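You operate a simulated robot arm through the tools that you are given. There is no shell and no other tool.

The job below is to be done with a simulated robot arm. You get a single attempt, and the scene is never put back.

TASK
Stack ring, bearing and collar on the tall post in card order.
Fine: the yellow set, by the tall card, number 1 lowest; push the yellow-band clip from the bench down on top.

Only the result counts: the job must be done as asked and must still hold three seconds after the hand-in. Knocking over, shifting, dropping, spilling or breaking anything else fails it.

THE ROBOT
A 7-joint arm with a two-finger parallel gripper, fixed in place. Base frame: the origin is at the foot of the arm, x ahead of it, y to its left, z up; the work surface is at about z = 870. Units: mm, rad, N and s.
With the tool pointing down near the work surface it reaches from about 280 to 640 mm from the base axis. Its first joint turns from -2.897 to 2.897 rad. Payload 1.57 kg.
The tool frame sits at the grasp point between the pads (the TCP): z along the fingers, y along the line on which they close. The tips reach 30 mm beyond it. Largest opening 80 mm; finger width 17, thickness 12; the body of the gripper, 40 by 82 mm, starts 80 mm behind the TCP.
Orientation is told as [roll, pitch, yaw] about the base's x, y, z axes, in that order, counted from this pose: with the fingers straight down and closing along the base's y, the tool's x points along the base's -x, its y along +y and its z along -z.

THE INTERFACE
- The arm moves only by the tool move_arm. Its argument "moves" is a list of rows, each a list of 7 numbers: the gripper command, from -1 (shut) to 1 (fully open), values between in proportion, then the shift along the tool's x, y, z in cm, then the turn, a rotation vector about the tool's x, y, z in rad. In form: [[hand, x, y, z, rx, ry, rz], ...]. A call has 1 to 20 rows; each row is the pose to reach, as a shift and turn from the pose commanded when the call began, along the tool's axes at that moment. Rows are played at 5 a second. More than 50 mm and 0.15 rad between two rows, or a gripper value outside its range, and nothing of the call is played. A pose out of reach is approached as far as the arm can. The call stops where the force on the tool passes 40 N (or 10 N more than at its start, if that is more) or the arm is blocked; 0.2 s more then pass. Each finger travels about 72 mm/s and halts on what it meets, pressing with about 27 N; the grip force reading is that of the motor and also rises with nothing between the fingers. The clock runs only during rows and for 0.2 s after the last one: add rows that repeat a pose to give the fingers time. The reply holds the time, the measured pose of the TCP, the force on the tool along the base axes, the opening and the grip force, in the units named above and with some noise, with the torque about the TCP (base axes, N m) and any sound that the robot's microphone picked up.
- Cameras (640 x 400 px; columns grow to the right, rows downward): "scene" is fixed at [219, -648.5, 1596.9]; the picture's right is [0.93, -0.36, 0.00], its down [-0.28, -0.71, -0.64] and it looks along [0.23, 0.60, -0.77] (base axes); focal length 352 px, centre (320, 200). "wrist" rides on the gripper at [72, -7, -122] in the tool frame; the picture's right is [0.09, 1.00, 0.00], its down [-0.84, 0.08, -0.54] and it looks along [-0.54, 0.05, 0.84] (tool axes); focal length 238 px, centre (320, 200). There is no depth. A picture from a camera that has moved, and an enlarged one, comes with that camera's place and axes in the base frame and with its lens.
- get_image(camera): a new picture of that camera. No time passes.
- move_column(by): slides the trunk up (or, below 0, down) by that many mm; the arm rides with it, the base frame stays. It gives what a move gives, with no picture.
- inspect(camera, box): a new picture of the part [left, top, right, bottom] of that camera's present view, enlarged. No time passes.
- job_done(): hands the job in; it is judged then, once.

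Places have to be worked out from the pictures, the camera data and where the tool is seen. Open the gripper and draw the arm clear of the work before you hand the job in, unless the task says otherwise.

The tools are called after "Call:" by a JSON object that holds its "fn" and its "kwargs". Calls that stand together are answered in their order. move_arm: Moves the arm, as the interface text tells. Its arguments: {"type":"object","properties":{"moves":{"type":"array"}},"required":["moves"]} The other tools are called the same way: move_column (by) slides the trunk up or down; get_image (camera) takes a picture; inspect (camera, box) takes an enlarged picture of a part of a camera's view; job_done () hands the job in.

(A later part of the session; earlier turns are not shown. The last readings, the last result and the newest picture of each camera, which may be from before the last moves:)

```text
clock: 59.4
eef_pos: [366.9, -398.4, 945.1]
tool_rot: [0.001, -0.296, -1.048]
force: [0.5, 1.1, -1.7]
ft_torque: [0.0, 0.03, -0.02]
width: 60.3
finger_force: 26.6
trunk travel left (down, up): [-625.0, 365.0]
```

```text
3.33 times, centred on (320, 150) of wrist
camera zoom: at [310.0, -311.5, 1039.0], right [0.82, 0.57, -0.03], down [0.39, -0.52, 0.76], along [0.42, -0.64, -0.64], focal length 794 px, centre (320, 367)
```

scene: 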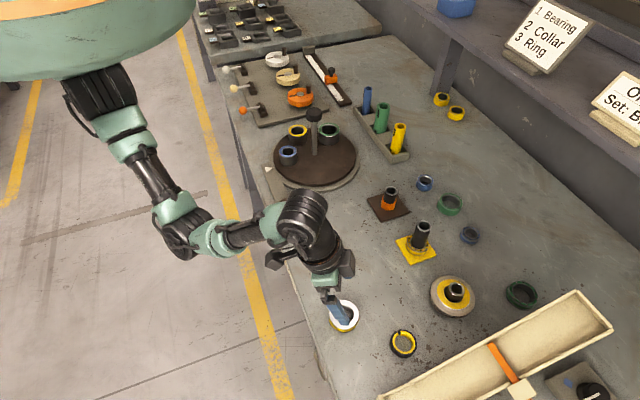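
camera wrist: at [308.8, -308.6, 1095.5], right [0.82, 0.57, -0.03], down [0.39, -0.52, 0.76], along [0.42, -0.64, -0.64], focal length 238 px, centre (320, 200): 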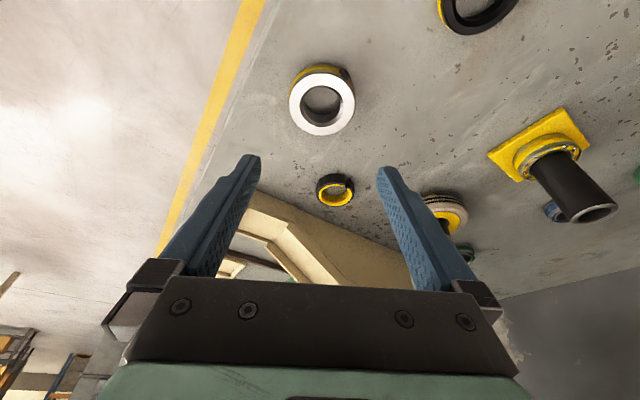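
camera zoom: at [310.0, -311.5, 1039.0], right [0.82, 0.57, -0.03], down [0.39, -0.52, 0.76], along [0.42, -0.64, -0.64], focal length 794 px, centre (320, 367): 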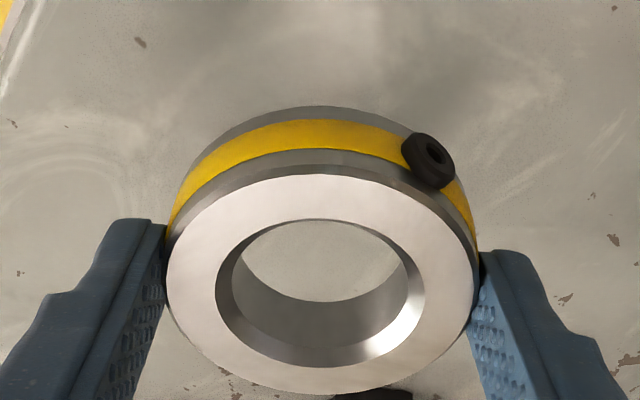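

The collar is held level at 60.4 mm. I'll lift to about z 1040 and yaw back to the placing attitude.

Call:
{"fn": "move_arm", "kwargs": {"moves": [[-1, -0.95, 0, -3.06, 0, 0, 0], [-1, -1.9, 0, -6.1, 0, 0, 0], [-1, -2.84, 0, -9.17, 0, 0, 0], [-1, -2.84, 0, -9.17, -0.0421, 0, -0.1361], [-1, -2.84, 0, -9.17, -0.0842, 0, -0.2722], [-1, -2.84, 0, -9.17, -0.1263, 0, -0.4084], [-1, -2.84, 0, -9.17, -0.1684, 0, -0.5445], [-1, -2.84, 0, -9.17, -0.1684, 0, -0.5445], [-1, -2.84, 0, -9.17, -0.1684, 0, -0.5445]]}}

Call:
{"fn": "get_image", "kwargs": {"camera": "wrist"}}

```text
clock: 61.4
eef_pos: [368.6, -397.1, 1038.6]
tool_rot: [0.001, -0.298, -0.479]
force: [0.7, 0.3, -3.8]
ft_torque: [0.03, 0.02, 0.02]
width: 60.6
finger_force: 26.8
trunk travel left (down, up): [-625.0, 365.0]
```

```text
taken
camera wrist: at [272.4, -356.1, 1134.1], right [0.38, 0.92, -0.03], down [0.6, -0.23, 0.76], along [0.7, -0.31, -0.64], focal length 238 px, centre (320, 200)
```

wrist: 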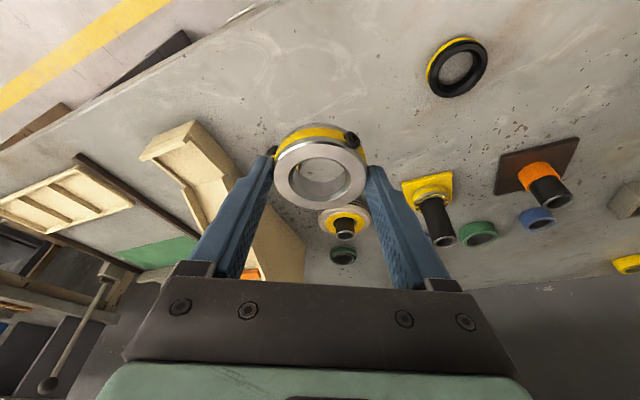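

It is still held. I'll carry the collar across to above the post.

Call:
{"fn": "move_arm", "kwargs": {"moves": [[-1, -2.58, 3.08, 0.78, 0, 0, 0], [-1, -5.15, 6.17, 1.56, 0, 0, 0], [-1, -7.73, 9.25, 2.34, 0, 0, 0], [-1, -10.3, 12.33, 3.11, 0, 0, 0], [-1, -12.88, 15.42, 3.89, 0, 0, 0], [-1, -15.46, 18.5, 4.67, 0, 0, 0], [-1, -15.46, 18.5, 4.67, 0, 0, 0], [-1, -15.46, 18.5, 4.67, 0, 0, 0], [-1, -15.46, 18.5, 4.67, 0, 0, 0]]}}

Call:
{"fn": "inspect", "kwargs": {"camera": "wrist", "box": [270, 90, 370, 215]}}

Call:
{"fn": "inspect", "kwargs": {"camera": "wrist", "box": [290, 90, 360, 140]}}

```text
clock: 63.4
eef_pos: [596.0, -305.6, 1037.5]
tool_rot: [0.001, -0.299, -0.481]
force: [-0.1, -0.3, -2.4]
ft_torque: [-0.04, 0.04, 0.01]
width: 60.9
finger_force: 27.6
trunk travel left (down, up): [-625.0, 365.0]
```

```text
3.20 times, centred on (320, 152) of wrist
camera zoom: at [500.1, -264.8, 1132.9], right [0.38, 0.92, -0.03], down [0.6, -0.23, 0.76], along [0.7, -0.31, -0.64], focal length 763 px, centre (320, 352)
```

zoom: 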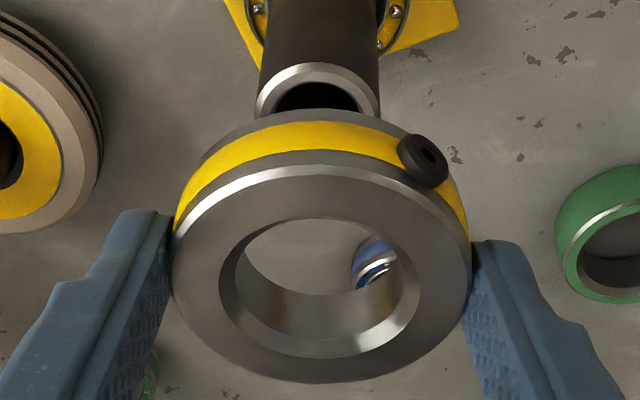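

```text
8.00 times, centred on (325, 115) of wrist
camera zoom: at [500.1, -264.8, 1132.9], right [0.38, 0.92, -0.03], down [0.6, -0.23, 0.76], along [0.7, -0.31, -0.64], focal length 1907 px, centre (280, 880)
```

zoom: 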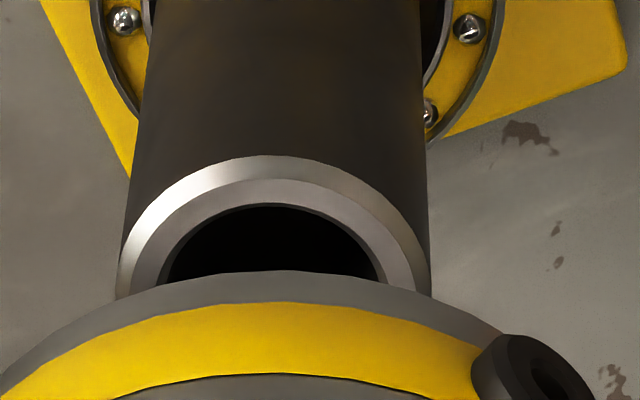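

The collar needs about 1.6 mm outward and about 2 mm toward -y. I'll apply that and lower to just over the post top.

Call:
{"fn": "move_arm", "kwargs": {"moves": [[-1, -0.15, -0.21, 0.05, 0, 0, 0], [-1, 0.16, -0.21, 1.07, 0, 0, 0], [-1, 0.48, -0.21, 2.1, 0, 0, 0], [-1, 0.79, -0.21, 3.1, 0, 0, 0], [-1, 0.79, -0.21, 3.1, 0, 0, 0], [-1, 0.79, -0.21, 3.1, 0, 0, 0], [-1, 0.79, -0.21, 3.1, 0, 0, 0]]}}

Call:
{"fn": "inspect", "kwargs": {"camera": "wrist", "box": [280, 125, 360, 205]}}

Call:
{"fn": "inspect", "kwargs": {"camera": "scene", "box": [395, 190, 465, 260]}}

```text
clock: 65.0
eef_pos: [597.3, -309.7, 1007.4]
tool_rot: [0.002, -0.298, -0.481]
force: [-0.2, -0.3, -3.2]
ft_torque: [0.0, 0.04, -0.01]
width: 60.8
finger_force: 27.1
trunk travel left (down, up): [-625.0, 365.0]
```

```text
5.00 times, centred on (320, 165) of wrist
camera zoom: at [500.8, -269.2, 1102.7], right [0.38, 0.92, -0.03], down [0.6, -0.23, 0.76], along [0.7, -0.31, -0.64], focal length 1192 px, centre (320, 375)
```

zoom: 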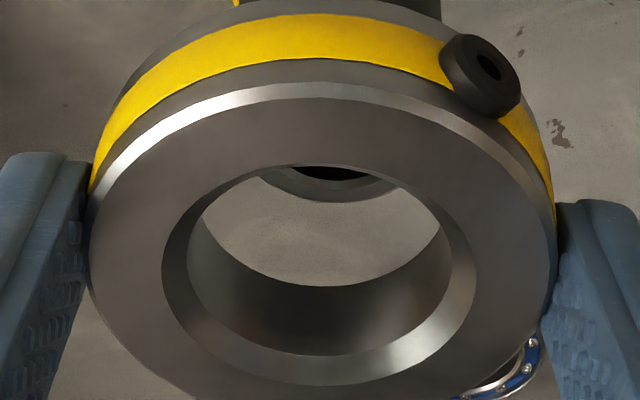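

```text
5.71 times, centred on (430, 225) of scene
camera zoom: at [219.0, -648.5, 1596.9], right [0.93, -0.36, 0.0], down [-0.28, -0.71, -0.64], along [0.23, 0.6, -0.77], focal length 2010 px, centre (-309, 57)
```

zoom: 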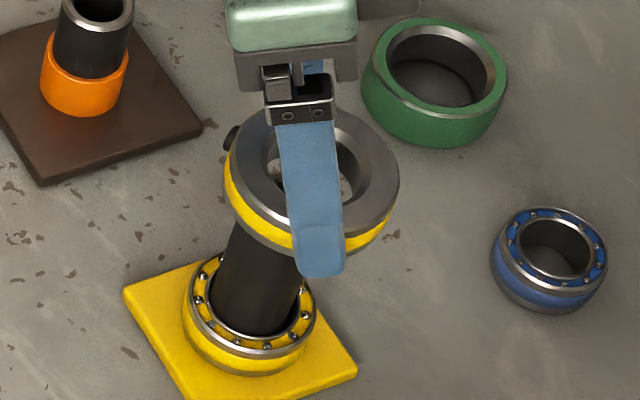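

The move overshot slightly. I'll trim inward 0.9 mm and +1.2 mm along the closing line, then look again.

Call:
{"fn": "move_arm", "kwargs": {"moves": [[-1, 0.086, 0.12, -0.03, 0, 0, 0], [-1, 0.086, 0.12, -0.03, 0, 0, 0], [-1, 0.086, 0.12, -0.03, 0, 0, 0], [-1, 0.2, 0.12, 0.35, 0, 0, 0], [-1, 0.2, 0.12, 0.35, 0, 0, 0], [-1, 0.2, 0.12, 0.35, 0, 0, 0]]}}

Call:
{"fn": "inspect", "kwargs": {"camera": "wrist", "box": [280, 125, 360, 205]}}

```text
clock: 66.4
eef_pos: [596.3, -308.7, 1004.5]
tool_rot: [0.0, -0.298, -0.482]
force: [-0.1, 0.3, -3.7]
ft_torque: [0.01, 0.01, 0.0]
width: 60.8
finger_force: 27.4
trunk travel left (down, up): [-625.0, 365.0]
```

```text
5.00 times, centred on (320, 165) of wrist
camera zoom: at [500.7, -268.2, 1099.7], right [0.38, 0.92, -0.03], down [0.6, -0.23, 0.76], along [0.7, -0.31, -0.64], focal length 1192 px, centre (320, 375)
```

zoom: 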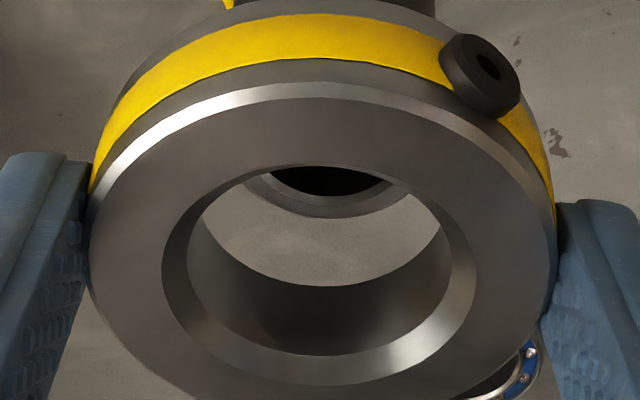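

From the bearing insertion I infer the post top is nearer z 966 and the post a little further in than I'd estimated. I'll trim inward about 1.8 mm and +1 mm in y, then lower 6 mm to where alignment is unambiguous.

Call:
{"fn": "move_arm", "kwargs": {"moves": [[-1, 0.17, 0.1, -0.05, 0, 0, 0], [-1, 0.17, 0.1, -0.05, 0, 0, 0], [-1, 0.17, 0.1, -0.05, 0, 0, 0], [-1, 0.26, 0.1, 0.23, 0, 0, 0], [-1, 0.35, 0.1, 0.52, 0, 0, 0], [-1, 0.35, 0.1, 0.52, 0, 0, 0], [-1, 0.35, 0.1, 0.52, 0, 0, 0]]}}

Call:
{"fn": "inspect", "kwargs": {"camera": "wrist", "box": [280, 125, 360, 205]}}

Call:
{"fn": "inspect", "kwargs": {"camera": "scene", "box": [395, 190, 465, 260]}}

```text
clock: 68.0
eef_pos: [596.5, -307.5, 997.9]
tool_rot: [0.0, -0.299, -0.48]
force: [-0.9, 0.2, -3.7]
ft_torque: [-0.01, 0.02, -0.01]
width: 60.5
finger_force: 27.1
trunk travel left (down, up): [-625.0, 365.0]
```

```text
5.00 times, centred on (320, 165) of wrist
camera zoom: at [498.9, -266.7, 1093.5], right [0.38, 0.92, -0.03], down [0.6, -0.23, 0.76], along [0.7, -0.31, -0.64], focal length 1192 px, centre (320, 375)
```

zoom: 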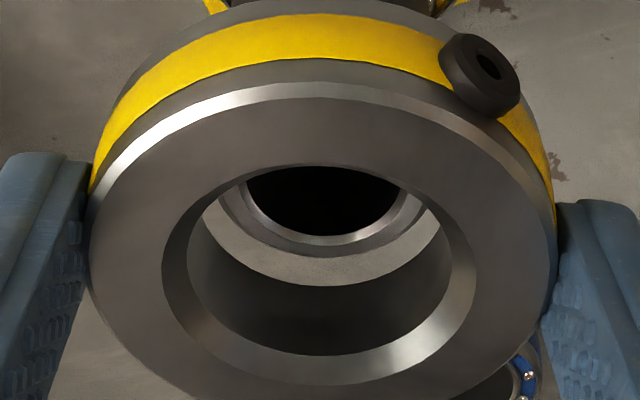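

```text
5.71 times, centred on (430, 225) of scene
camera zoom: at [219.0, -648.5, 1596.9], right [0.93, -0.36, 0.0], down [-0.28, -0.71, -0.64], along [0.23, 0.6, -0.77], focal length 2010 px, centre (-309, 57)
```

zoom: 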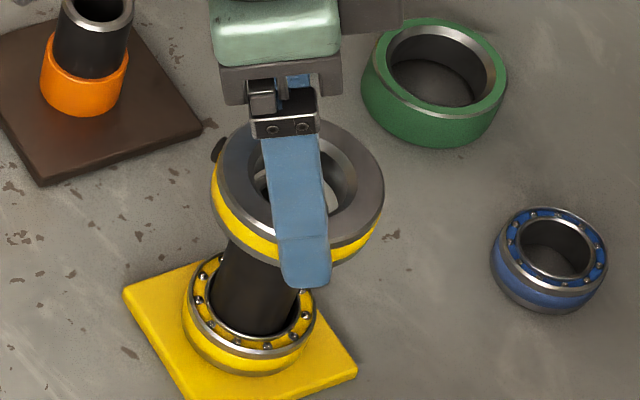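

I'll use the scene camera, whose horizontal axis lies almost along the reach direction, to judge the fore-aft alignment.

Call:
{"fn": "inspect", "kwargs": {"camera": "scene", "box": [400, 195, 450, 245]}}

```text
8.00 times, centred on (425, 220) of scene
camera zoom: at [219.0, -648.5, 1596.9], right [0.93, -0.36, 0.0], down [-0.28, -0.71, -0.64], along [0.23, 0.6, -0.77], focal length 2814 px, centre (-520, 40)
```

zoom: 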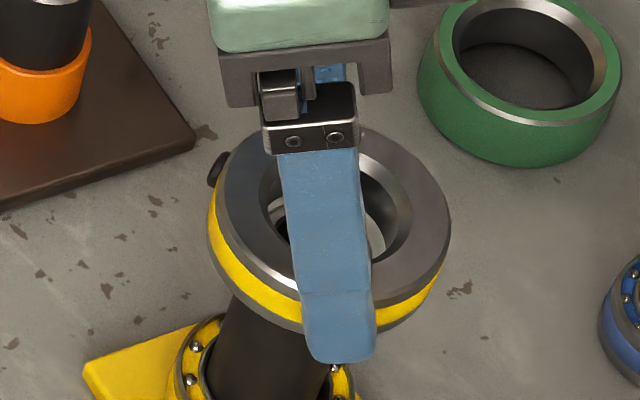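

Both views say the collar is about 0.7 mm too far out and the post top is about 2 mm below its underside. I'll trim that and lower 6 mm gently.

Call:
{"fn": "move_arm", "kwargs": {"moves": [[-1, 0.067, 0.03, -0.02, 0, 0, 0], [-1, 0.067, 0.03, -0.02, 0, 0, 0], [-1, 0.13, 0.03, 0.17, 0, 0, 0], [-1, 0.19, 0.03, 0.36, 0, 0, 0], [-1, 0.244, 0.03, 0.55, 0, 0, 0], [-1, 0.244, 0.03, 0.55, 0, 0, 0], [-1, 0.244, 0.03, 0.55, 0, 0, 0]]}}

Call:
{"fn": "inspect", "kwargs": {"camera": "wrist", "box": [280, 125, 360, 205]}}

```text
clock: 69.6
eef_pos: [596.1, -307.6, 992.0]
tool_rot: [0.0, -0.299, -0.48]
force: [-2.9, 0.8, -0.1]
ft_torque: [0.06, 0.1, -0.04]
width: 60.7
finger_force: 26.9
trunk travel left (down, up): [-625.0, 365.0]
```

```text
5.00 times, centred on (320, 165) of wrist
camera zoom: at [499.3, -265.6, 1087.8], right [0.38, 0.92, -0.03], down [0.6, -0.23, 0.76], along [0.7, -0.31, -0.64], focal length 1192 px, centre (320, 375)
```

zoom: 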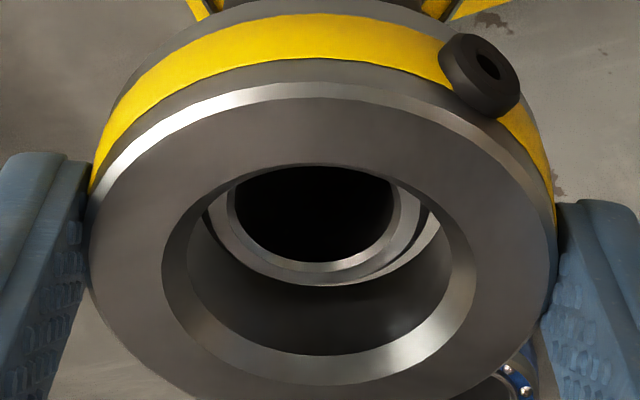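

A light contact (about 3 N) shows, and the post sits a bit to one side. I'll back up 2 mm, trim y by -0.8 mm and inward 0.5 mm, then come down again.

Call:
{"fn": "move_arm", "kwargs": {"moves": [[-1, -0.06, 0, -0.19, 0, 0, 0], [-1, -0.01, -0.08, -0.2, 0, 0, 0], [-1, -0.01, -0.08, -0.2, 0, 0, 0], [-1, 0.05, -0.08, 0.0, 0, 0, 0], [-1, 0.05, -0.08, 0.0, 0, 0, 0], [-1, 0.05, -0.08, 0.0, 0, 0, 0]]}}

Call:
{"fn": "inspect", "kwargs": {"camera": "wrist", "box": [280, 125, 360, 205]}}

```text
clock: 71.0
eef_pos: [593.9, -306.7, 992.7]
tool_rot: [-0.001, -0.299, -0.479]
force: [-0.3, -0.3, -2.7]
ft_torque: [0.01, 0.0, 0.04]
width: 60.5
finger_force: 26.9
trunk travel left (down, up): [-625.0, 365.0]
```

```text
5.00 times, centred on (320, 165) of wrist
camera zoom: at [498.3, -265.7, 1087.5], right [0.38, 0.92, -0.03], down [0.6, -0.23, 0.76], along [0.7, -0.31, -0.64], focal length 1192 px, centre (320, 375)
```

zoom: 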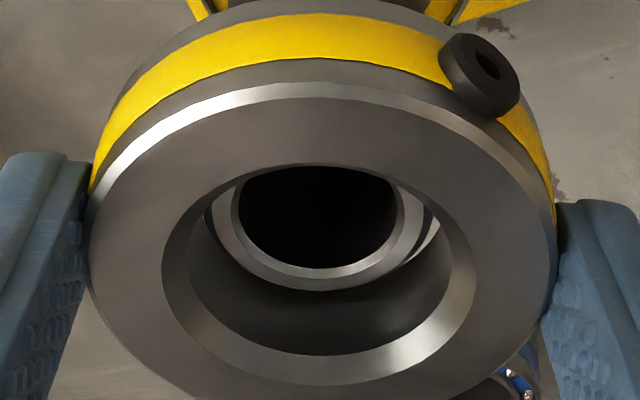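

Contact is gone and the post is centred in the bore. I'll descend 10 mm.

Call:
{"fn": "move_arm", "kwargs": {"moves": [[-1, 0.09, 0, 0.24, 0, 0, 0], [-1, 0.16, 0, 0.48, 0, 0, 0], [-1, 0.23, 0, 0.72, 0, 0, 0], [-1, 0.3, 0, 0.95, 0, 0, 0], [-1, 0.3, 0, 0.95, 0, 0, 0], [-1, 0.3, 0, 0.95, 0, 0, 0]]}}

Call:
{"fn": "inspect", "kwargs": {"camera": "wrist", "box": [280, 125, 360, 205]}}

```text
clock: 72.4
eef_pos: [593.2, -307.8, 982.3]
tool_rot: [-0.001, -0.298, -0.48]
force: [-0.8, 0.2, -2.8]
ft_torque: [0.0, 0.02, -0.03]
width: 60.8
finger_force: 27.0
trunk travel left (down, up): [-625.0, 365.0]
```

```text
5.00 times, centred on (320, 165) of wrist
camera zoom: at [497.5, -266.6, 1077.5], right [0.38, 0.92, -0.03], down [0.6, -0.23, 0.76], along [0.7, -0.31, -0.64], focal length 1192 px, centre (320, 375)
```

zoom: 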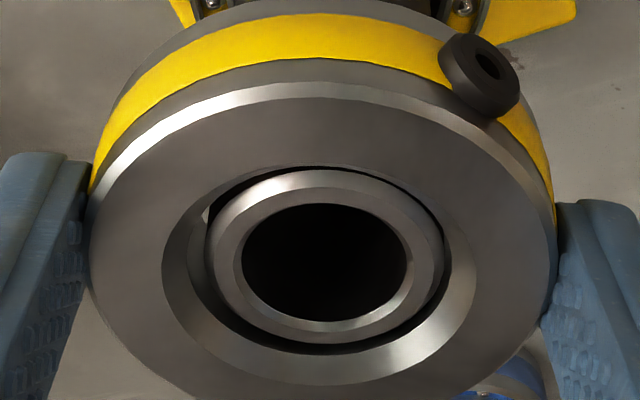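

The post is well inside the collar bore. I'll trim y by +0.5 mm and continue 14 mm.

Call:
{"fn": "move_arm", "kwargs": {"moves": [[-1, 0.0, 0.05, 0.0, 0, 0, 0], [-1, 0.1, 0.05, 0.33, 0, 0, 0], [-1, 0.2, 0.05, 0.67, 0, 0, 0], [-1, 0.31, 0.05, 1.0, 0, 0, 0], [-1, 0.41, 0.05, 1.34, 0, 0, 0], [-1, 0.41, 0.05, 1.34, 0, 0, 0]]}}

Call:
{"fn": "inspect", "kwargs": {"camera": "wrist", "box": [270, 115, 370, 215]}}

```text
clock: 73.8
eef_pos: [596.6, -307.1, 968.0]
tool_rot: [0.0, -0.298, -0.481]
force: [0.3, 0.8, -3.4]
ft_torque: [0.01, 0.02, 0.01]
width: 60.8
finger_force: 26.5
trunk travel left (down, up): [-625.0, 365.0]
```

```text
4.00 times, centred on (320, 165) of wrist
camera zoom: at [498.9, -265.9, 1063.1], right [0.38, 0.92, -0.03], down [0.6, -0.23, 0.76], along [0.7, -0.31, -0.64], focal length 953 px, centre (320, 340)
```

zoom: 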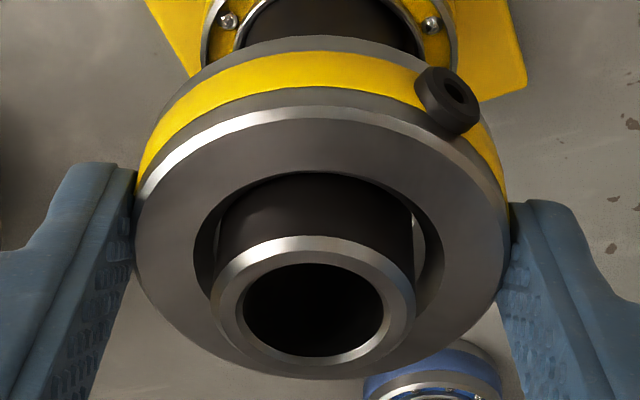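

It is going on with no load. I'll trim slightly and descend 20 mm more.

Call:
{"fn": "move_arm", "kwargs": {"moves": [[-1, 0.04, -0.05, -0.01, 0, 0, 0], [-1, 0.16, -0.05, 0.37, 0, 0, 0], [-1, 0.28, -0.05, 0.76, 0, 0, 0], [-1, 0.39, -0.05, 1.14, 0, 0, 0], [-1, 0.51, -0.05, 1.52, 0, 0, 0], [-1, 0.63, -0.05, 1.9, 0, 0, 0], [-1, 0.63, -0.05, 1.9, 0, 0, 0]]}}

Call:
{"fn": "inspect", "kwargs": {"camera": "wrist", "box": [270, 115, 370, 215]}}

Call:
{"fn": "inspect", "kwargs": {"camera": "scene", "box": [390, 200, 450, 270]}}

```text
clock: 75.4
eef_pos: [594.7, -306.2, 948.0]
tool_rot: [-0.001, -0.299, -0.479]
force: [0.8, 0.1, -4.8]
ft_torque: [-0.01, -0.01, 0.02]
width: 61.0
finger_force: 27.1
trunk travel left (down, up): [-625.0, 365.0]
```

```text
4.00 times, centred on (320, 165) of wrist
camera zoom: at [498.3, -266.0, 1043.3], right [0.38, 0.92, -0.03], down [0.6, -0.23, 0.76], along [0.7, -0.31, -0.64], focal length 953 px, centre (320, 340)
```

zoom: 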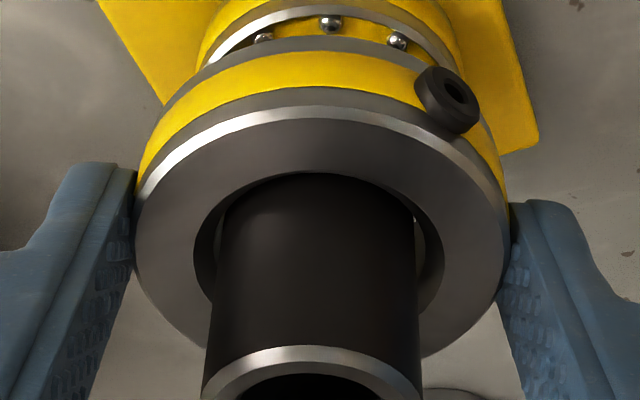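

```text
5.71 times, centred on (420, 235) of scene
camera zoom: at [219.0, -648.5, 1596.9], right [0.93, -0.36, 0.0], down [-0.28, -0.71, -0.64], along [0.23, 0.6, -0.77], focal length 2010 px, centre (-251, 0)
```

zoom: 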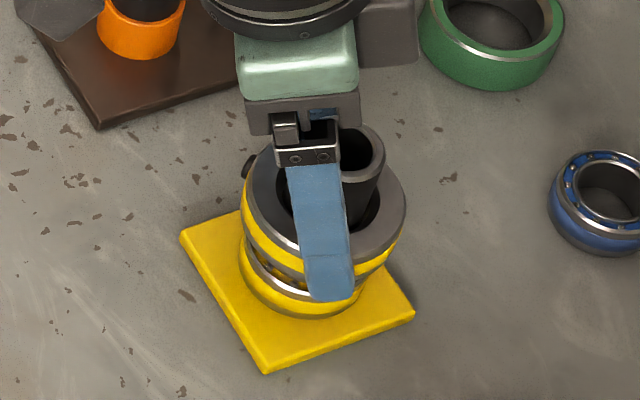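

The collar is about 20 mm above the bearing by my estimate. I'll go down 13 mm more, then feel for contact.

Call:
{"fn": "move_arm", "kwargs": {"moves": [[-1, 0.13, 0, 0.4, 0, 0, 0], [-1, 0.22, 0, 0.7, 0, 0, 0], [-1, 0.3, 0, 0.95, 0, 0, 0], [-1, 0.4, 0, 1.24, 0, 0, 0], [-1, 0.4, 0, 1.24, 0, 0, 0]]}}

Call:
{"fn": "inspect", "kwargs": {"camera": "scene", "box": [390, 200, 450, 270]}}

Call:
{"fn": "inspect", "kwargs": {"camera": "wrist", "box": [270, 100, 370, 215]}}

```text
clock: 76.6
eef_pos: [594.6, -305.3, 935.5]
tool_rot: [-0.001, -0.298, -0.479]
force: [-0.2, -0.1, -2.6]
ft_torque: [-0.02, 0.01, -0.01]
width: 60.6
finger_force: 26.9
trunk travel left (down, up): [-625.0, 365.0]
```

```text
5.71 times, centred on (420, 235) of scene
camera zoom: at [219.0, -648.5, 1596.9], right [0.93, -0.36, 0.0], down [-0.28, -0.71, -0.64], along [0.23, 0.6, -0.77], focal length 2010 px, centre (-251, 0)
```

zoom: 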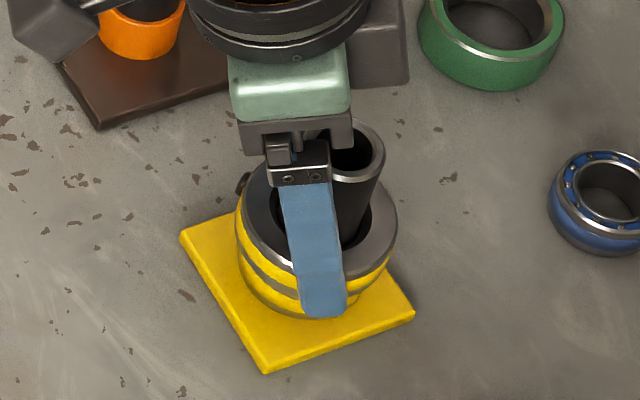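

```text
3.48 times, centred on (320, 158) of wrist
camera zoom: at [498.6, -265.5, 1030.3], right [0.38, 0.92, -0.03], down [0.6, -0.23, 0.76], along [0.7, -0.31, -0.64], focal length 829 px, centre (320, 348)
```

zoom: 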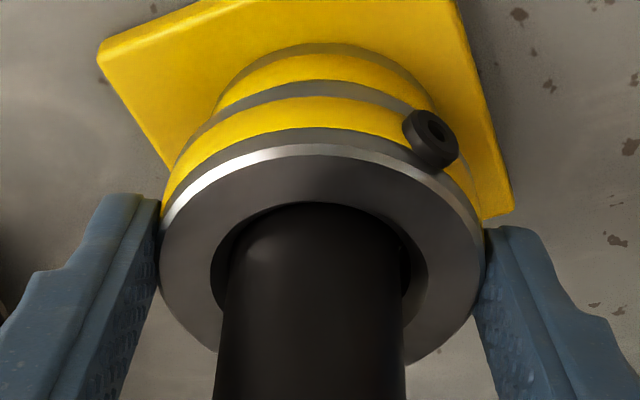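

It's very near the bearing now. I'll creep down 5 mm to feel contact.

Call:
{"fn": "move_arm", "kwargs": {"moves": [[-1, 0.05, 0, 0.15, 0, 0, 0], [-1, 0.1, 0, 0.3, 0, 0, 0], [-1, 0.13, 0, 0.4, 0, 0, 0], [-1, 0.155, 0, 0.48, 0, 0, 0], [-1, 0.155, 0, 0.48, 0, 0, 0]]}}

Call:
{"fn": "inspect", "kwargs": {"camera": "scene", "box": [390, 200, 450, 270]}}

```text
clock: 77.8
eef_pos: [594.0, -307.4, 931.5]
tool_rot: [-0.001, -0.3, -0.48]
force: [0.9, 0.1, 1.5]
ft_torque: [0.05, 0.04, 0.0]
width: 60.9
finger_force: 27.9
trunk travel left (down, up): [-625.0, 365.0]
```

```text
5.71 times, centred on (420, 235) of scene
camera zoom: at [219.0, -648.5, 1596.9], right [0.93, -0.36, 0.0], down [-0.28, -0.71, -0.64], along [0.23, 0.6, -0.77], focal length 2010 px, centre (-251, 0)
```

zoom: 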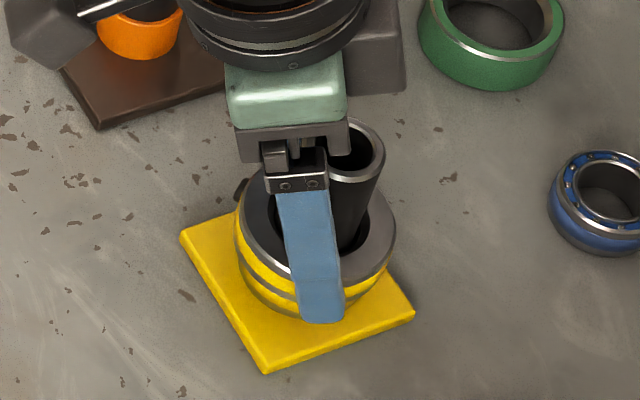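

The z force rose by about 4 N, so the collar is resting on the bearing. I'll release and lift clear.

Call:
{"fn": "move_arm", "kwargs": {"moves": [[1, 0, 0, 0, 0, 0, 0], [1, 0, 0, 0, 0, 0, 0], [1, 0, 0, 0, 0, 0, 0], [1, -0.6, 0, -1.9, 0, 0, 0], [1, -1.5, 0, -4.8, 0, 0, 0], [1, -2.4, 0, -7.7, 0, 0, 0], [1, -3.25, 0, -10.5, 0, 0, 0], [1, -3.25, 0, -10.5, 0, 0, 0], [1, -3.25, 0, -10.5, 0, 0, 0]]}}

Call:
{"fn": "get_image", "kwargs": {"camera": "wrist"}}

Call:
{"fn": "inspect", "kwargs": {"camera": "scene", "box": [390, 200, 450, 270]}}

```text
clock: 79.8
eef_pos: [593.5, -306.5, 1041.4]
tool_rot: [0.001, -0.297, -0.481]
force: [-0.9, 0.1, 1.5]
ft_torque: [0.01, -0.01, -0.01]
width: 80.0
finger_force: 0.0
trunk travel left (down, up): [-625.0, 365.0]
```

```text
taken
camera wrist: at [498.3, -264.6, 1136.7], right [0.38, 0.92, -0.03], down [0.6, -0.23, 0.76], along [0.7, -0.31, -0.64], focal length 238 px, centre (320, 200)
```

wrist: 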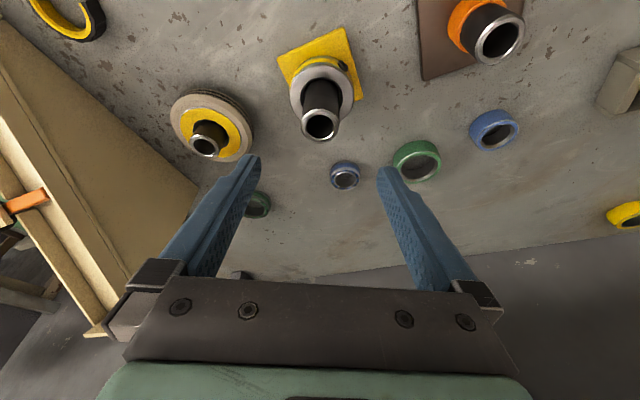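

```text
5.71 times, centred on (420, 235) of scene
camera zoom: at [219.0, -648.5, 1596.9], right [0.93, -0.36, 0.0], down [-0.28, -0.71, -0.64], along [0.23, 0.6, -0.77], focal length 2010 px, centre (-251, 0)
```

zoom: 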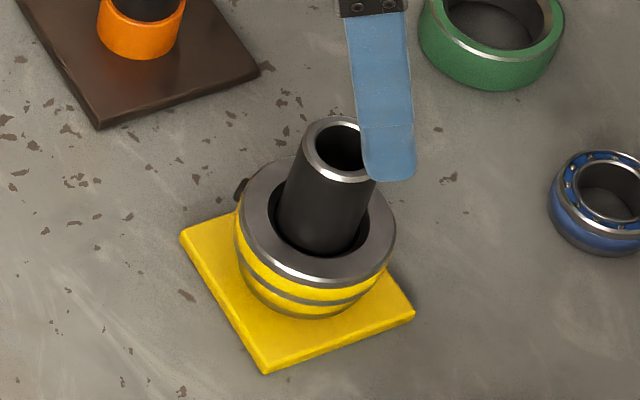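

The collar sits on the bearing. Next is the ring, so I'll move to hover above it at about (406, -275).

Call:
{"fn": "move_arm", "kwargs": {"moves": [[1, 3.85, -1.18, -0.33, 0, 0, 0], [1, 7.71, -2.35, -0.67, 0, 0, 0], [1, 11.56, -3.53, -1.0, 0, 0, 0], [1, 15.4, -4.7, -1.34, 0, 0, 0], [1, 19.27, -5.88, -1.67, 0, 0, 0], [1, 19.27, -5.88, -1.67, 0, 0, 0], [1, 19.27, -5.88, -1.67, 0, 0, 0]]}}

Call:
{"fn": "get_image", "kwargs": {"camera": "wrist"}}

Call:
{"fn": "inspect", "kwargs": {"camera": "wrist", "box": [260, 60, 380, 150]}}

```text
clock: 81.4
eef_pos: [401.3, -267.9, 1000.7]
tool_rot: [0.0, -0.298, -0.481]
force: [0.0, 0.1, 1.2]
ft_torque: [0.03, 0.02, -0.02]
width: 79.9
finger_force: 0.1
trunk travel left (down, up): [-625.0, 365.0]
```

```text
taken
camera wrist: at [305.4, -227.0, 1095.5], right [0.38, 0.92, -0.03], down [0.6, -0.23, 0.76], along [0.7, -0.31, -0.64], focal length 238 px, centre (320, 200)
```

wrist: 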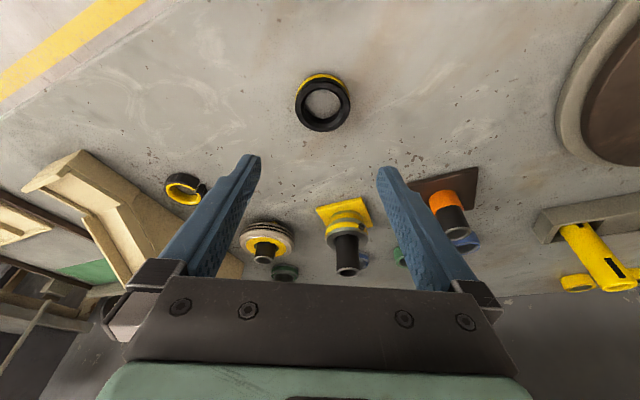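

```text
4.44 times, centred on (320, 105) of wrist
camera zoom: at [305.4, -227.0, 1095.5], right [0.38, 0.92, -0.03], down [0.6, -0.23, 0.76], along [0.7, -0.31, -0.64], focal length 1059 px, centre (320, 622)
```

zoom: 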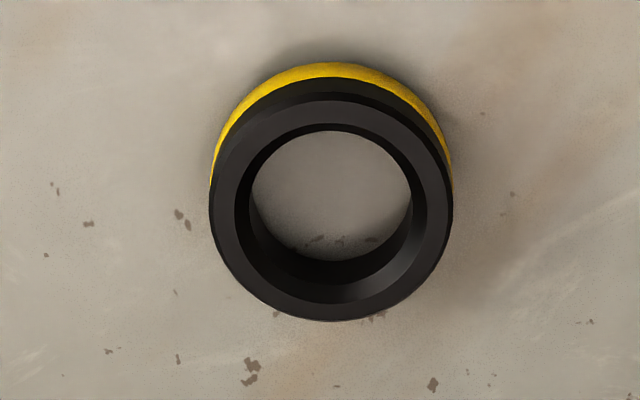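

I'll descend over the ring, adjusting outward about 6 mm, and stop about 10 mm above grip height to check.

Call:
{"fn": "move_arm", "kwargs": {"moves": [[1, 0.5, 0.02, 2.1, 0, 0, 0], [1, 1.0, 0.02, 4.3, 0, 0, 0], [1, 1.5, 0.02, 6.4, 0, 0, 0], [1, 2.05, 0.02, 8.58, 0, 0, 0], [1, 2.05, 0.02, 8.58, 0, 0, 0], [1, 2.05, 0.02, 8.58, 0, 0, 0]]}}

Call:
{"fn": "inspect", "kwargs": {"camera": "wrist", "box": [240, 90, 400, 210]}}

```text
clock: 82.8
eef_pos: [406.1, -271.6, 912.3]
tool_rot: [0.0, -0.297, -0.481]
force: [0.6, 0.6, 0.2]
ft_torque: [-0.02, 0.02, -0.01]
width: 80.0
finger_force: 0.0
trunk travel left (down, up): [-625.0, 365.0]
```

```text
3.33 times, centred on (320, 150) of wrist
camera zoom: at [309.6, -231.3, 1007.7], right [0.38, 0.92, -0.03], down [0.6, -0.23, 0.76], along [0.7, -0.31, -0.64], focal length 794 px, centre (320, 367)
```

zoom: 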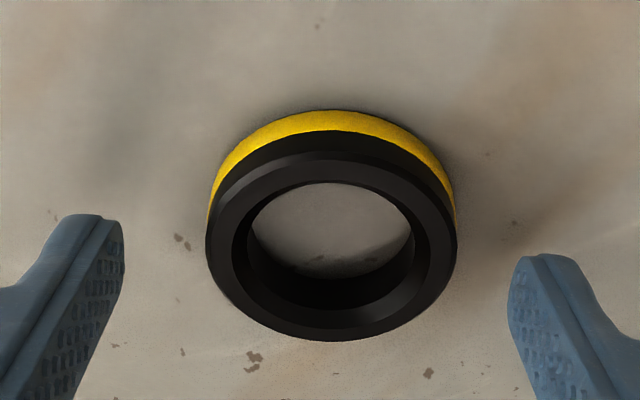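

The ring needs a 1.9 mm shift along the closing line. I'll apply that, go down 10 mm, close and lift slowly.

Call:
{"fn": "move_arm", "kwargs": {"moves": [[1, 0.15, 0.19, 0.48, 0, 0, 0], [1, 0.29, 0.19, 0.95, 0, 0, 0], [1, 0.29, 0.19, 0.95, 0, 0, 0], [-1, 0.29, 0.19, 0.95, 0, 0, 0], [-1, 0.29, 0.19, 0.95, 0, 0, 0], [-1, 0.29, 0.19, 0.95, 0, 0, 0], [-1, 0.29, 0.19, 0.95, 0, 0, 0]]}}

Call:
{"fn": "inspect", "kwargs": {"camera": "wrist", "box": [240, 90, 400, 210]}}

```text
clock: 84.4
eef_pos: [405.8, -271.3, 903.4]
tool_rot: [0.0, -0.298, -0.481]
force: [0.3, 0.2, 0.9]
ft_torque: [0.03, -0.03, 0.02]
width: 50.8
finger_force: 27.3
trunk travel left (down, up): [-625.0, 365.0]
```

```text
3.33 times, centred on (320, 150) of wrist
camera zoom: at [309.5, -230.3, 997.6], right [0.38, 0.92, -0.03], down [0.6, -0.23, 0.76], along [0.7, -0.31, -0.64], focal length 794 px, centre (320, 367)
```

zoom: 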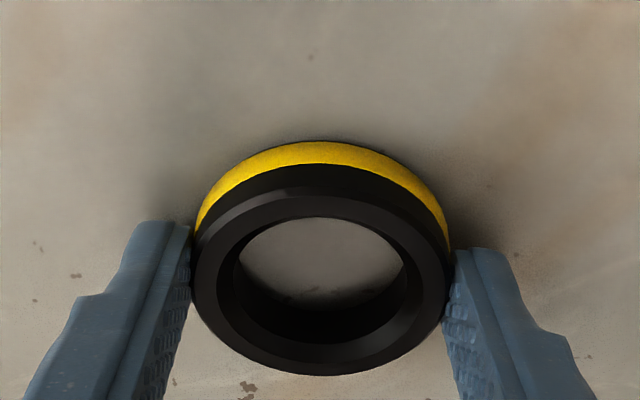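

It's gripped at 50.8 mm. I'll lift slowly and verify.

Call:
{"fn": "move_arm", "kwargs": {"moves": [[-1, -0.06, 0, -0.19, 0, 0, 0], [-1, -0.2, 0, -0.6, 0, 0, 0], [-1, -0.4, 0, -1.3, 0, 0, 0], [-1, -0.7, 0, -2.3, 0, 0, 0], [-1, -1.2, 0, -3.82, 0, 0, 0], [-1, -1.2, 0, -3.82, 0, 0, 0]]}}

Call:
{"fn": "inspect", "kwargs": {"camera": "wrist", "box": [240, 90, 400, 210]}}

```text
clock: 85.8
eef_pos: [404.1, -271.8, 941.9]
tool_rot: [0.001, -0.296, -0.48]
force: [-0.4, 0.8, -1.7]
ft_torque: [-0.02, -0.02, 0.01]
width: 50.8
finger_force: 27.0
trunk travel left (down, up): [-625.0, 365.0]
```

```text
3.33 times, centred on (320, 150) of wrist
camera zoom: at [307.3, -230.5, 1037.2], right [0.38, 0.92, -0.03], down [0.6, -0.23, 0.76], along [0.7, -0.31, -0.64], focal length 794 px, centre (320, 367)
```

zoom: 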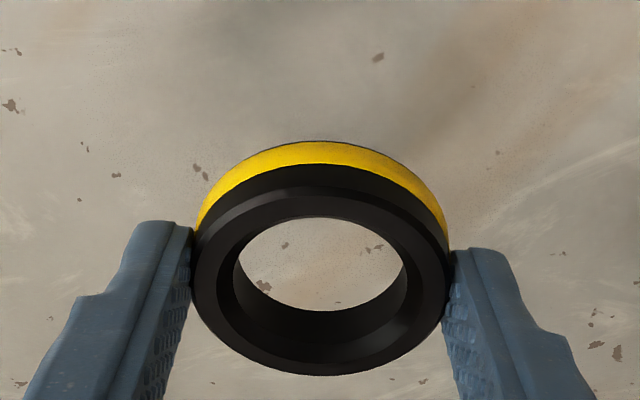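

The ring is held. I'll carry it to above the post using what the collar insertion told me about the post axis.

Call:
{"fn": "move_arm", "kwargs": {"moves": [[-1, -0.89, 0, -2.87, 0, 0, 0], [-1, -1.77, 0, -5.73, 0, 0, 0], [-1, -5.52, 1.13, -5.37, 0, 0, 0], [-1, -9.27, 2.26, -5.0, 0, 0, 0], [-1, -13.0, 3.39, -4.64, 0, 0, 0], [-1, -16.8, 4.52, -4.27, 0, 0, 0], [-1, -20.53, 5.65, -3.91, 0, 0, 0], [-1, -20.53, 5.65, -3.91, 0, 0, 0], [-1, -20.53, 5.65, -3.91, 0, 0, 0], [-1, -20.53, 5.65, -3.91, 0, 0, 0]]}}

Call:
{"fn": "inspect", "kwargs": {"camera": "wrist", "box": [270, 90, 370, 215]}}

```text
clock: 88.0
eef_pos: [599.0, -307.3, 1042.9]
tool_rot: [0.0, -0.297, -0.481]
force: [-0.7, 0.2, -1.6]
ft_torque: [0.01, 0.01, 0.01]
width: 50.8
finger_force: 27.4
trunk travel left (down, up): [-625.0, 365.0]
```

```text
3.20 times, centred on (320, 152) of wrist
camera zoom: at [501.5, -266.6, 1137.4], right [0.38, 0.92, -0.03], down [0.6, -0.23, 0.76], along [0.7, -0.31, -0.64], focal length 763 px, centre (320, 352)
```

zoom: 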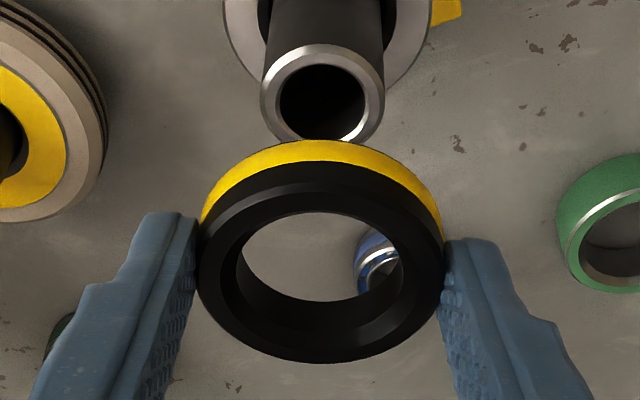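

The arm shows a steady few-mm offset at this height that faded lower down before. I'll lower 34 mm without lateral correction and re-measure.

Call:
{"fn": "move_arm", "kwargs": {"moves": [[-1, 0.33, 0, 1.08, 0, 0, 0], [-1, 0.67, 0, 2.16, 0, 0, 0], [-1, 1.0, 0, 3.25, 0, 0, 0], [-1, 1.0, 0, 3.25, 0, 0, 0], [-1, 1.0, 0, 3.25, 0, 0, 0], [-1, 1.0, 0, 3.25, 0, 0, 0]]}}

Call:
{"fn": "inspect", "kwargs": {"camera": "wrist", "box": [280, 125, 360, 205]}}

Call:
{"fn": "inspect", "kwargs": {"camera": "scene", "box": [400, 195, 450, 245]}}

```text
clock: 89.4
eef_pos: [595.6, -308.5, 1006.7]
tool_rot: [0.0, -0.298, -0.479]
force: [0.6, -0.2, -1.4]
ft_torque: [-0.03, 0.01, -0.01]
width: 50.9
finger_force: 27.0
trunk travel left (down, up): [-625.0, 365.0]
```

```text
5.00 times, centred on (320, 165) of wrist
camera zoom: at [500.2, -268.0, 1101.7], right [0.38, 0.92, -0.03], down [0.6, -0.23, 0.76], along [0.7, -0.31, -0.64], focal length 1192 px, centre (320, 375)
```

zoom: 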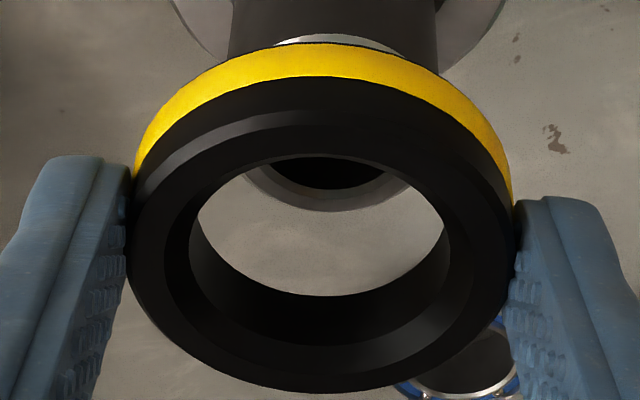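

```text
8.00 times, centred on (425, 220) of scene
camera zoom: at [219.0, -648.5, 1596.9], right [0.93, -0.36, 0.0], down [-0.28, -0.71, -0.64], along [0.23, 0.6, -0.77], focal length 2814 px, centre (-520, 40)
```

zoom: 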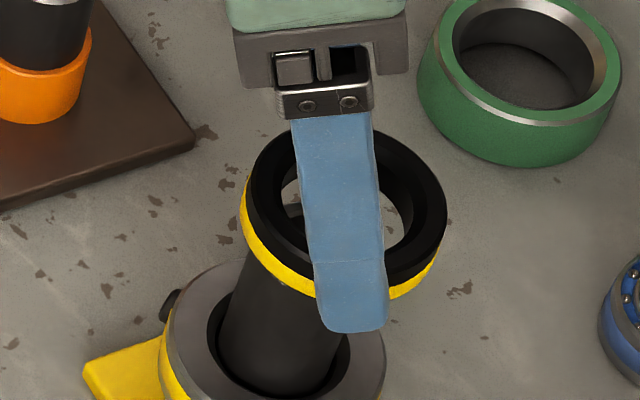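

I judge the ring is about 4 mm too far out and 0.9 mm low in y. I'll trim that and lower 4 mm for the check.

Call:
{"fn": "move_arm", "kwargs": {"moves": [[-1, 0.38, 0.09, -0.12, 0, 0, 0], [-1, 0.38, 0.09, -0.12, 0, 0, 0], [-1, 0.44, 0.09, 0.07, 0, 0, 0], [-1, 0.5, 0.09, 0.26, 0, 0, 0], [-1, 0.5, 0.09, 0.26, 0, 0, 0], [-1, 0.5, 0.09, 0.26, 0, 0, 0]]}}

Call:
{"fn": "inspect", "kwargs": {"camera": "wrist", "box": [280, 125, 360, 205]}}

Call:
{"fn": "inspect", "kwargs": {"camera": "scene", "box": [400, 195, 450, 245]}}

```text
clock: 90.8
eef_pos: [592.6, -304.5, 1002.7]
tool_rot: [-0.001, -0.3, -0.479]
force: [-0.5, -0.3, -1.5]
ft_torque: [0.0, 0.01, -0.02]
width: 50.3
finger_force: 26.7
trunk travel left (down, up): [-625.0, 365.0]
```

```text
5.00 times, centred on (320, 165) of wrist
camera zoom: at [495.9, -263.9, 1097.0], right [0.38, 0.92, -0.03], down [0.6, -0.23, 0.76], along [0.7, -0.31, -0.64], focal length 1192 px, centre (320, 375)
```

zoom: 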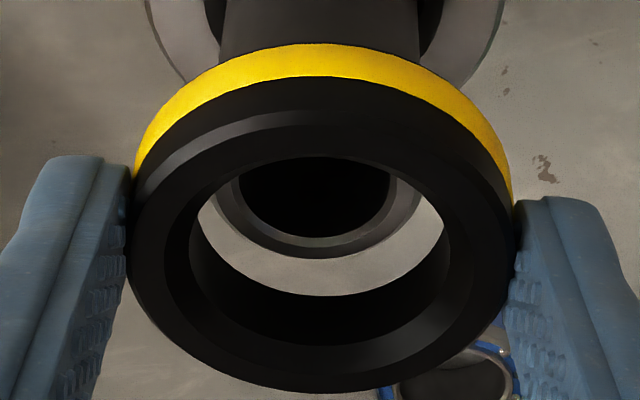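

```text
8.00 times, centred on (425, 220) of scene
camera zoom: at [219.0, -648.5, 1596.9], right [0.93, -0.36, 0.0], down [-0.28, -0.71, -0.64], along [0.23, 0.6, -0.77], focal length 2814 px, centre (-520, 40)
```

zoom: 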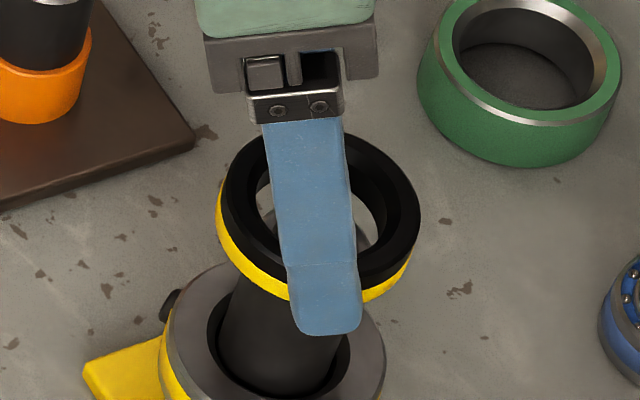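

Now it overshot inward; both views ask for about 2 mm outward and -1 mm in y. I'll trim and lower 3 mm.

Call:
{"fn": "move_arm", "kwargs": {"moves": [[-1, -0.19, -0.1, 0.06, 0, 0, 0], [-1, -0.19, -0.1, 0.06, 0, 0, 0], [-1, -0.1, -0.1, 0.35, 0, 0, 0], [-1, -0.1, -0.1, 0.35, 0, 0, 0], [-1, -0.1, -0.1, 0.35, 0, 0, 0]]}}

Call:
{"fn": "inspect", "kwargs": {"camera": "wrist", "box": [280, 125, 360, 205]}}

Call:
{"fn": "inspect", "kwargs": {"camera": "scene", "box": [400, 195, 450, 245]}}

```text
clock: 92.0
eef_pos: [593.2, -305.6, 999.1]
tool_rot: [0.0, -0.299, -0.48]
force: [-0.2, 0.6, -2.1]
ft_torque: [0.01, -0.02, 0.01]
width: 51.0
finger_force: 27.2
trunk travel left (down, up): [-625.0, 365.0]
```

```text
5.00 times, centred on (320, 165) of wrist
camera zoom: at [497.3, -264.8, 1093.4], right [0.38, 0.92, -0.03], down [0.6, -0.23, 0.76], along [0.7, -0.31, -0.64], focal length 1192 px, centre (320, 375)
```

zoom: 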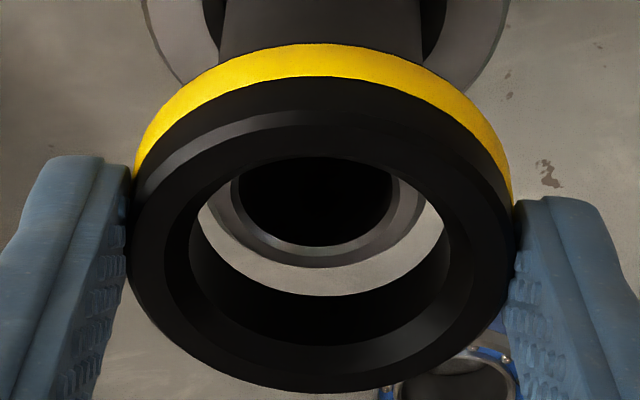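

```text
8.00 times, centred on (425, 220) of scene
camera zoom: at [219.0, -648.5, 1596.9], right [0.93, -0.36, 0.0], down [-0.28, -0.71, -0.64], along [0.23, 0.6, -0.77], focal length 2814 px, centre (-520, 40)
```

zoom: 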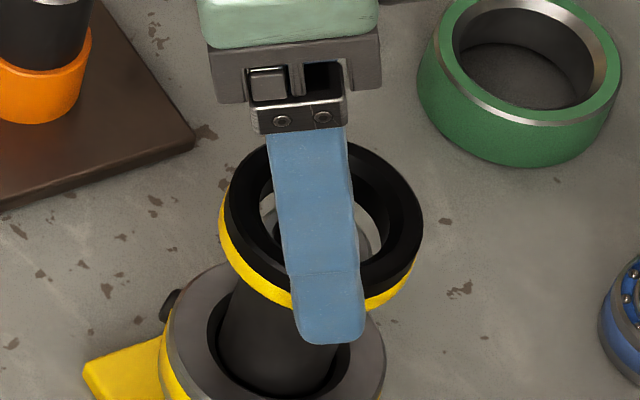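

Radially it's aligned within about 1 mm. I'll trim slightly and lower 6 mm to feel the entry.

Call:
{"fn": "move_arm", "kwargs": {"moves": [[-1, -0.04, -0.05, 0.01, 0, 0, 0], [-1, 0.02, -0.05, 0.2, 0, 0, 0], [-1, 0.08, -0.05, 0.4, 0, 0, 0], [-1, 0.14, -0.05, 0.58, 0, 0, 0], [-1, 0.14, -0.05, 0.58, 0, 0, 0], [-1, 0.14, -0.05, 0.58, 0, 0, 0]]}}

Call:
{"fn": "inspect", "kwargs": {"camera": "wrist", "box": [280, 125, 360, 205]}}

```text
clock: 93.4
eef_pos: [593.5, -306.6, 992.7]
tool_rot: [-0.001, -0.298, -0.48]
force: [-0.2, -0.7, -0.5]
ft_torque: [-0.01, 0.01, 0.03]
width: 51.0
finger_force: 26.2
trunk travel left (down, up): [-625.0, 365.0]
```

```text
5.00 times, centred on (320, 165) of wrist
camera zoom: at [496.7, -266.3, 1087.9], right [0.38, 0.92, -0.03], down [0.6, -0.23, 0.76], along [0.7, -0.31, -0.64], focal length 1192 px, centre (320, 375)
```

zoom: 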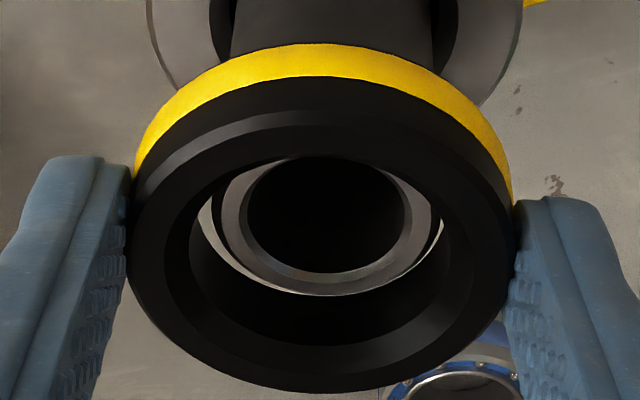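

The post is entering the ring's bore without load. I'll trim y slightly and lower another 10 mm.

Call:
{"fn": "move_arm", "kwargs": {"moves": [[-1, 0.0, 0.04, 0.0, 0, 0, 0], [-1, 0.07, 0.04, 0.24, 0, 0, 0], [-1, 0.15, 0.04, 0.48, 0, 0, 0], [-1, 0.22, 0.04, 0.72, 0, 0, 0], [-1, 0.3, 0.04, 0.96, 0, 0, 0], [-1, 0.3, 0.04, 0.96, 0, 0, 0], [-1, 0.3, 0.04, 0.96, 0, 0, 0]]}}

Call:
{"fn": "inspect", "kwargs": {"camera": "wrist", "box": [280, 125, 360, 205]}}

```text
clock: 95.0
eef_pos: [592.7, -307.9, 981.6]
tool_rot: [-0.001, -0.299, -0.48]
force: [0.2, 0.5, -1.5]
ft_torque: [-0.01, 0.01, 0.0]
width: 50.9
finger_force: 27.2
trunk travel left (down, up): [-625.0, 365.0]
```

```text
5.00 times, centred on (320, 165) of wrist
camera zoom: at [496.8, -266.8, 1076.9], right [0.38, 0.92, -0.03], down [0.6, -0.23, 0.76], along [0.7, -0.31, -0.64], focal length 1192 px, centre (320, 375)
```

zoom: 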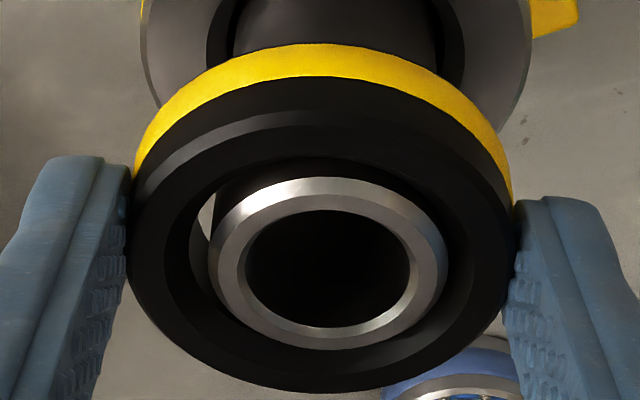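

Good clearance all round. I'll trim y by +0.6 mm and descend 18 mm.

Call:
{"fn": "move_arm", "kwargs": {"moves": [[-1, 0.0, 0.06, 0.0, 0, 0, 0], [-1, 0.11, 0.06, 0.34, 0, 0, 0], [-1, 0.21, 0.06, 0.69, 0, 0, 0], [-1, 0.32, 0.06, 1.03, 0, 0, 0], [-1, 0.43, 0.06, 1.38, 0, 0, 0], [-1, 0.53, 0.06, 1.72, 0, 0, 0], [-1, 0.53, 0.06, 1.72, 0, 0, 0]]}}

Call:
{"fn": "inspect", "kwargs": {"camera": "wrist", "box": [270, 115, 370, 215]}}

Call:
{"fn": "inspect", "kwargs": {"camera": "scene", "box": [390, 200, 450, 260]}}

```text
clock: 96.6
eef_pos: [594.2, -307.2, 964.6]
tool_rot: [0.001, -0.297, -0.48]
force: [-0.4, 0.5, -1.9]
ft_torque: [0.01, 0.04, 0.0]
width: 50.8
finger_force: 26.4
trunk travel left (down, up): [-625.0, 365.0]
```

```text
4.00 times, centred on (320, 165) of wrist
camera zoom: at [498.1, -266.0, 1059.6], right [0.38, 0.92, -0.03], down [0.6, -0.23, 0.76], along [0.7, -0.31, -0.64], focal length 953 px, centre (320, 340)
```

zoom: 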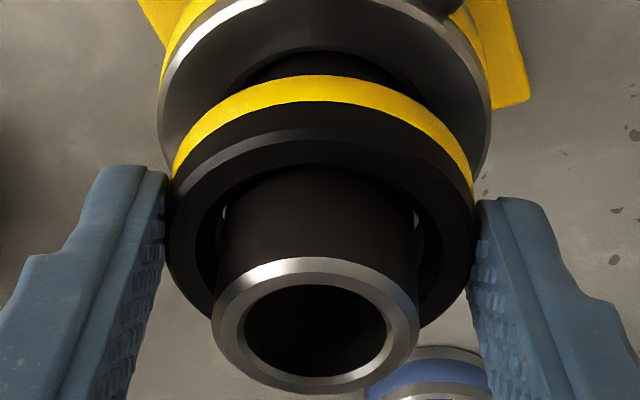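

```text
6.67 times, centred on (420, 230) of scene
camera zoom: at [219.0, -648.5, 1596.9], right [0.93, -0.36, 0.0], down [-0.28, -0.71, -0.64], along [0.23, 0.6, -0.77], focal length 2345 px, centre (-347, 0)
```

zoom: 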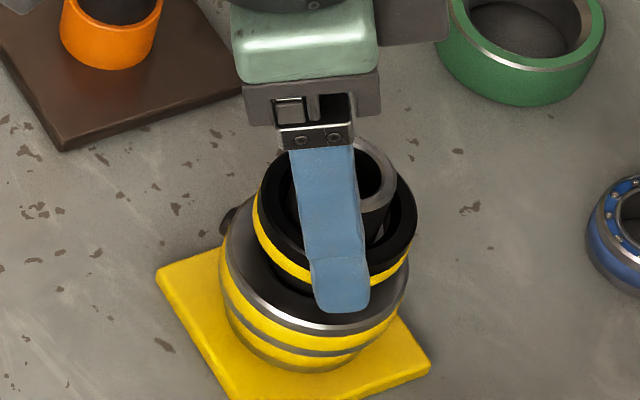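

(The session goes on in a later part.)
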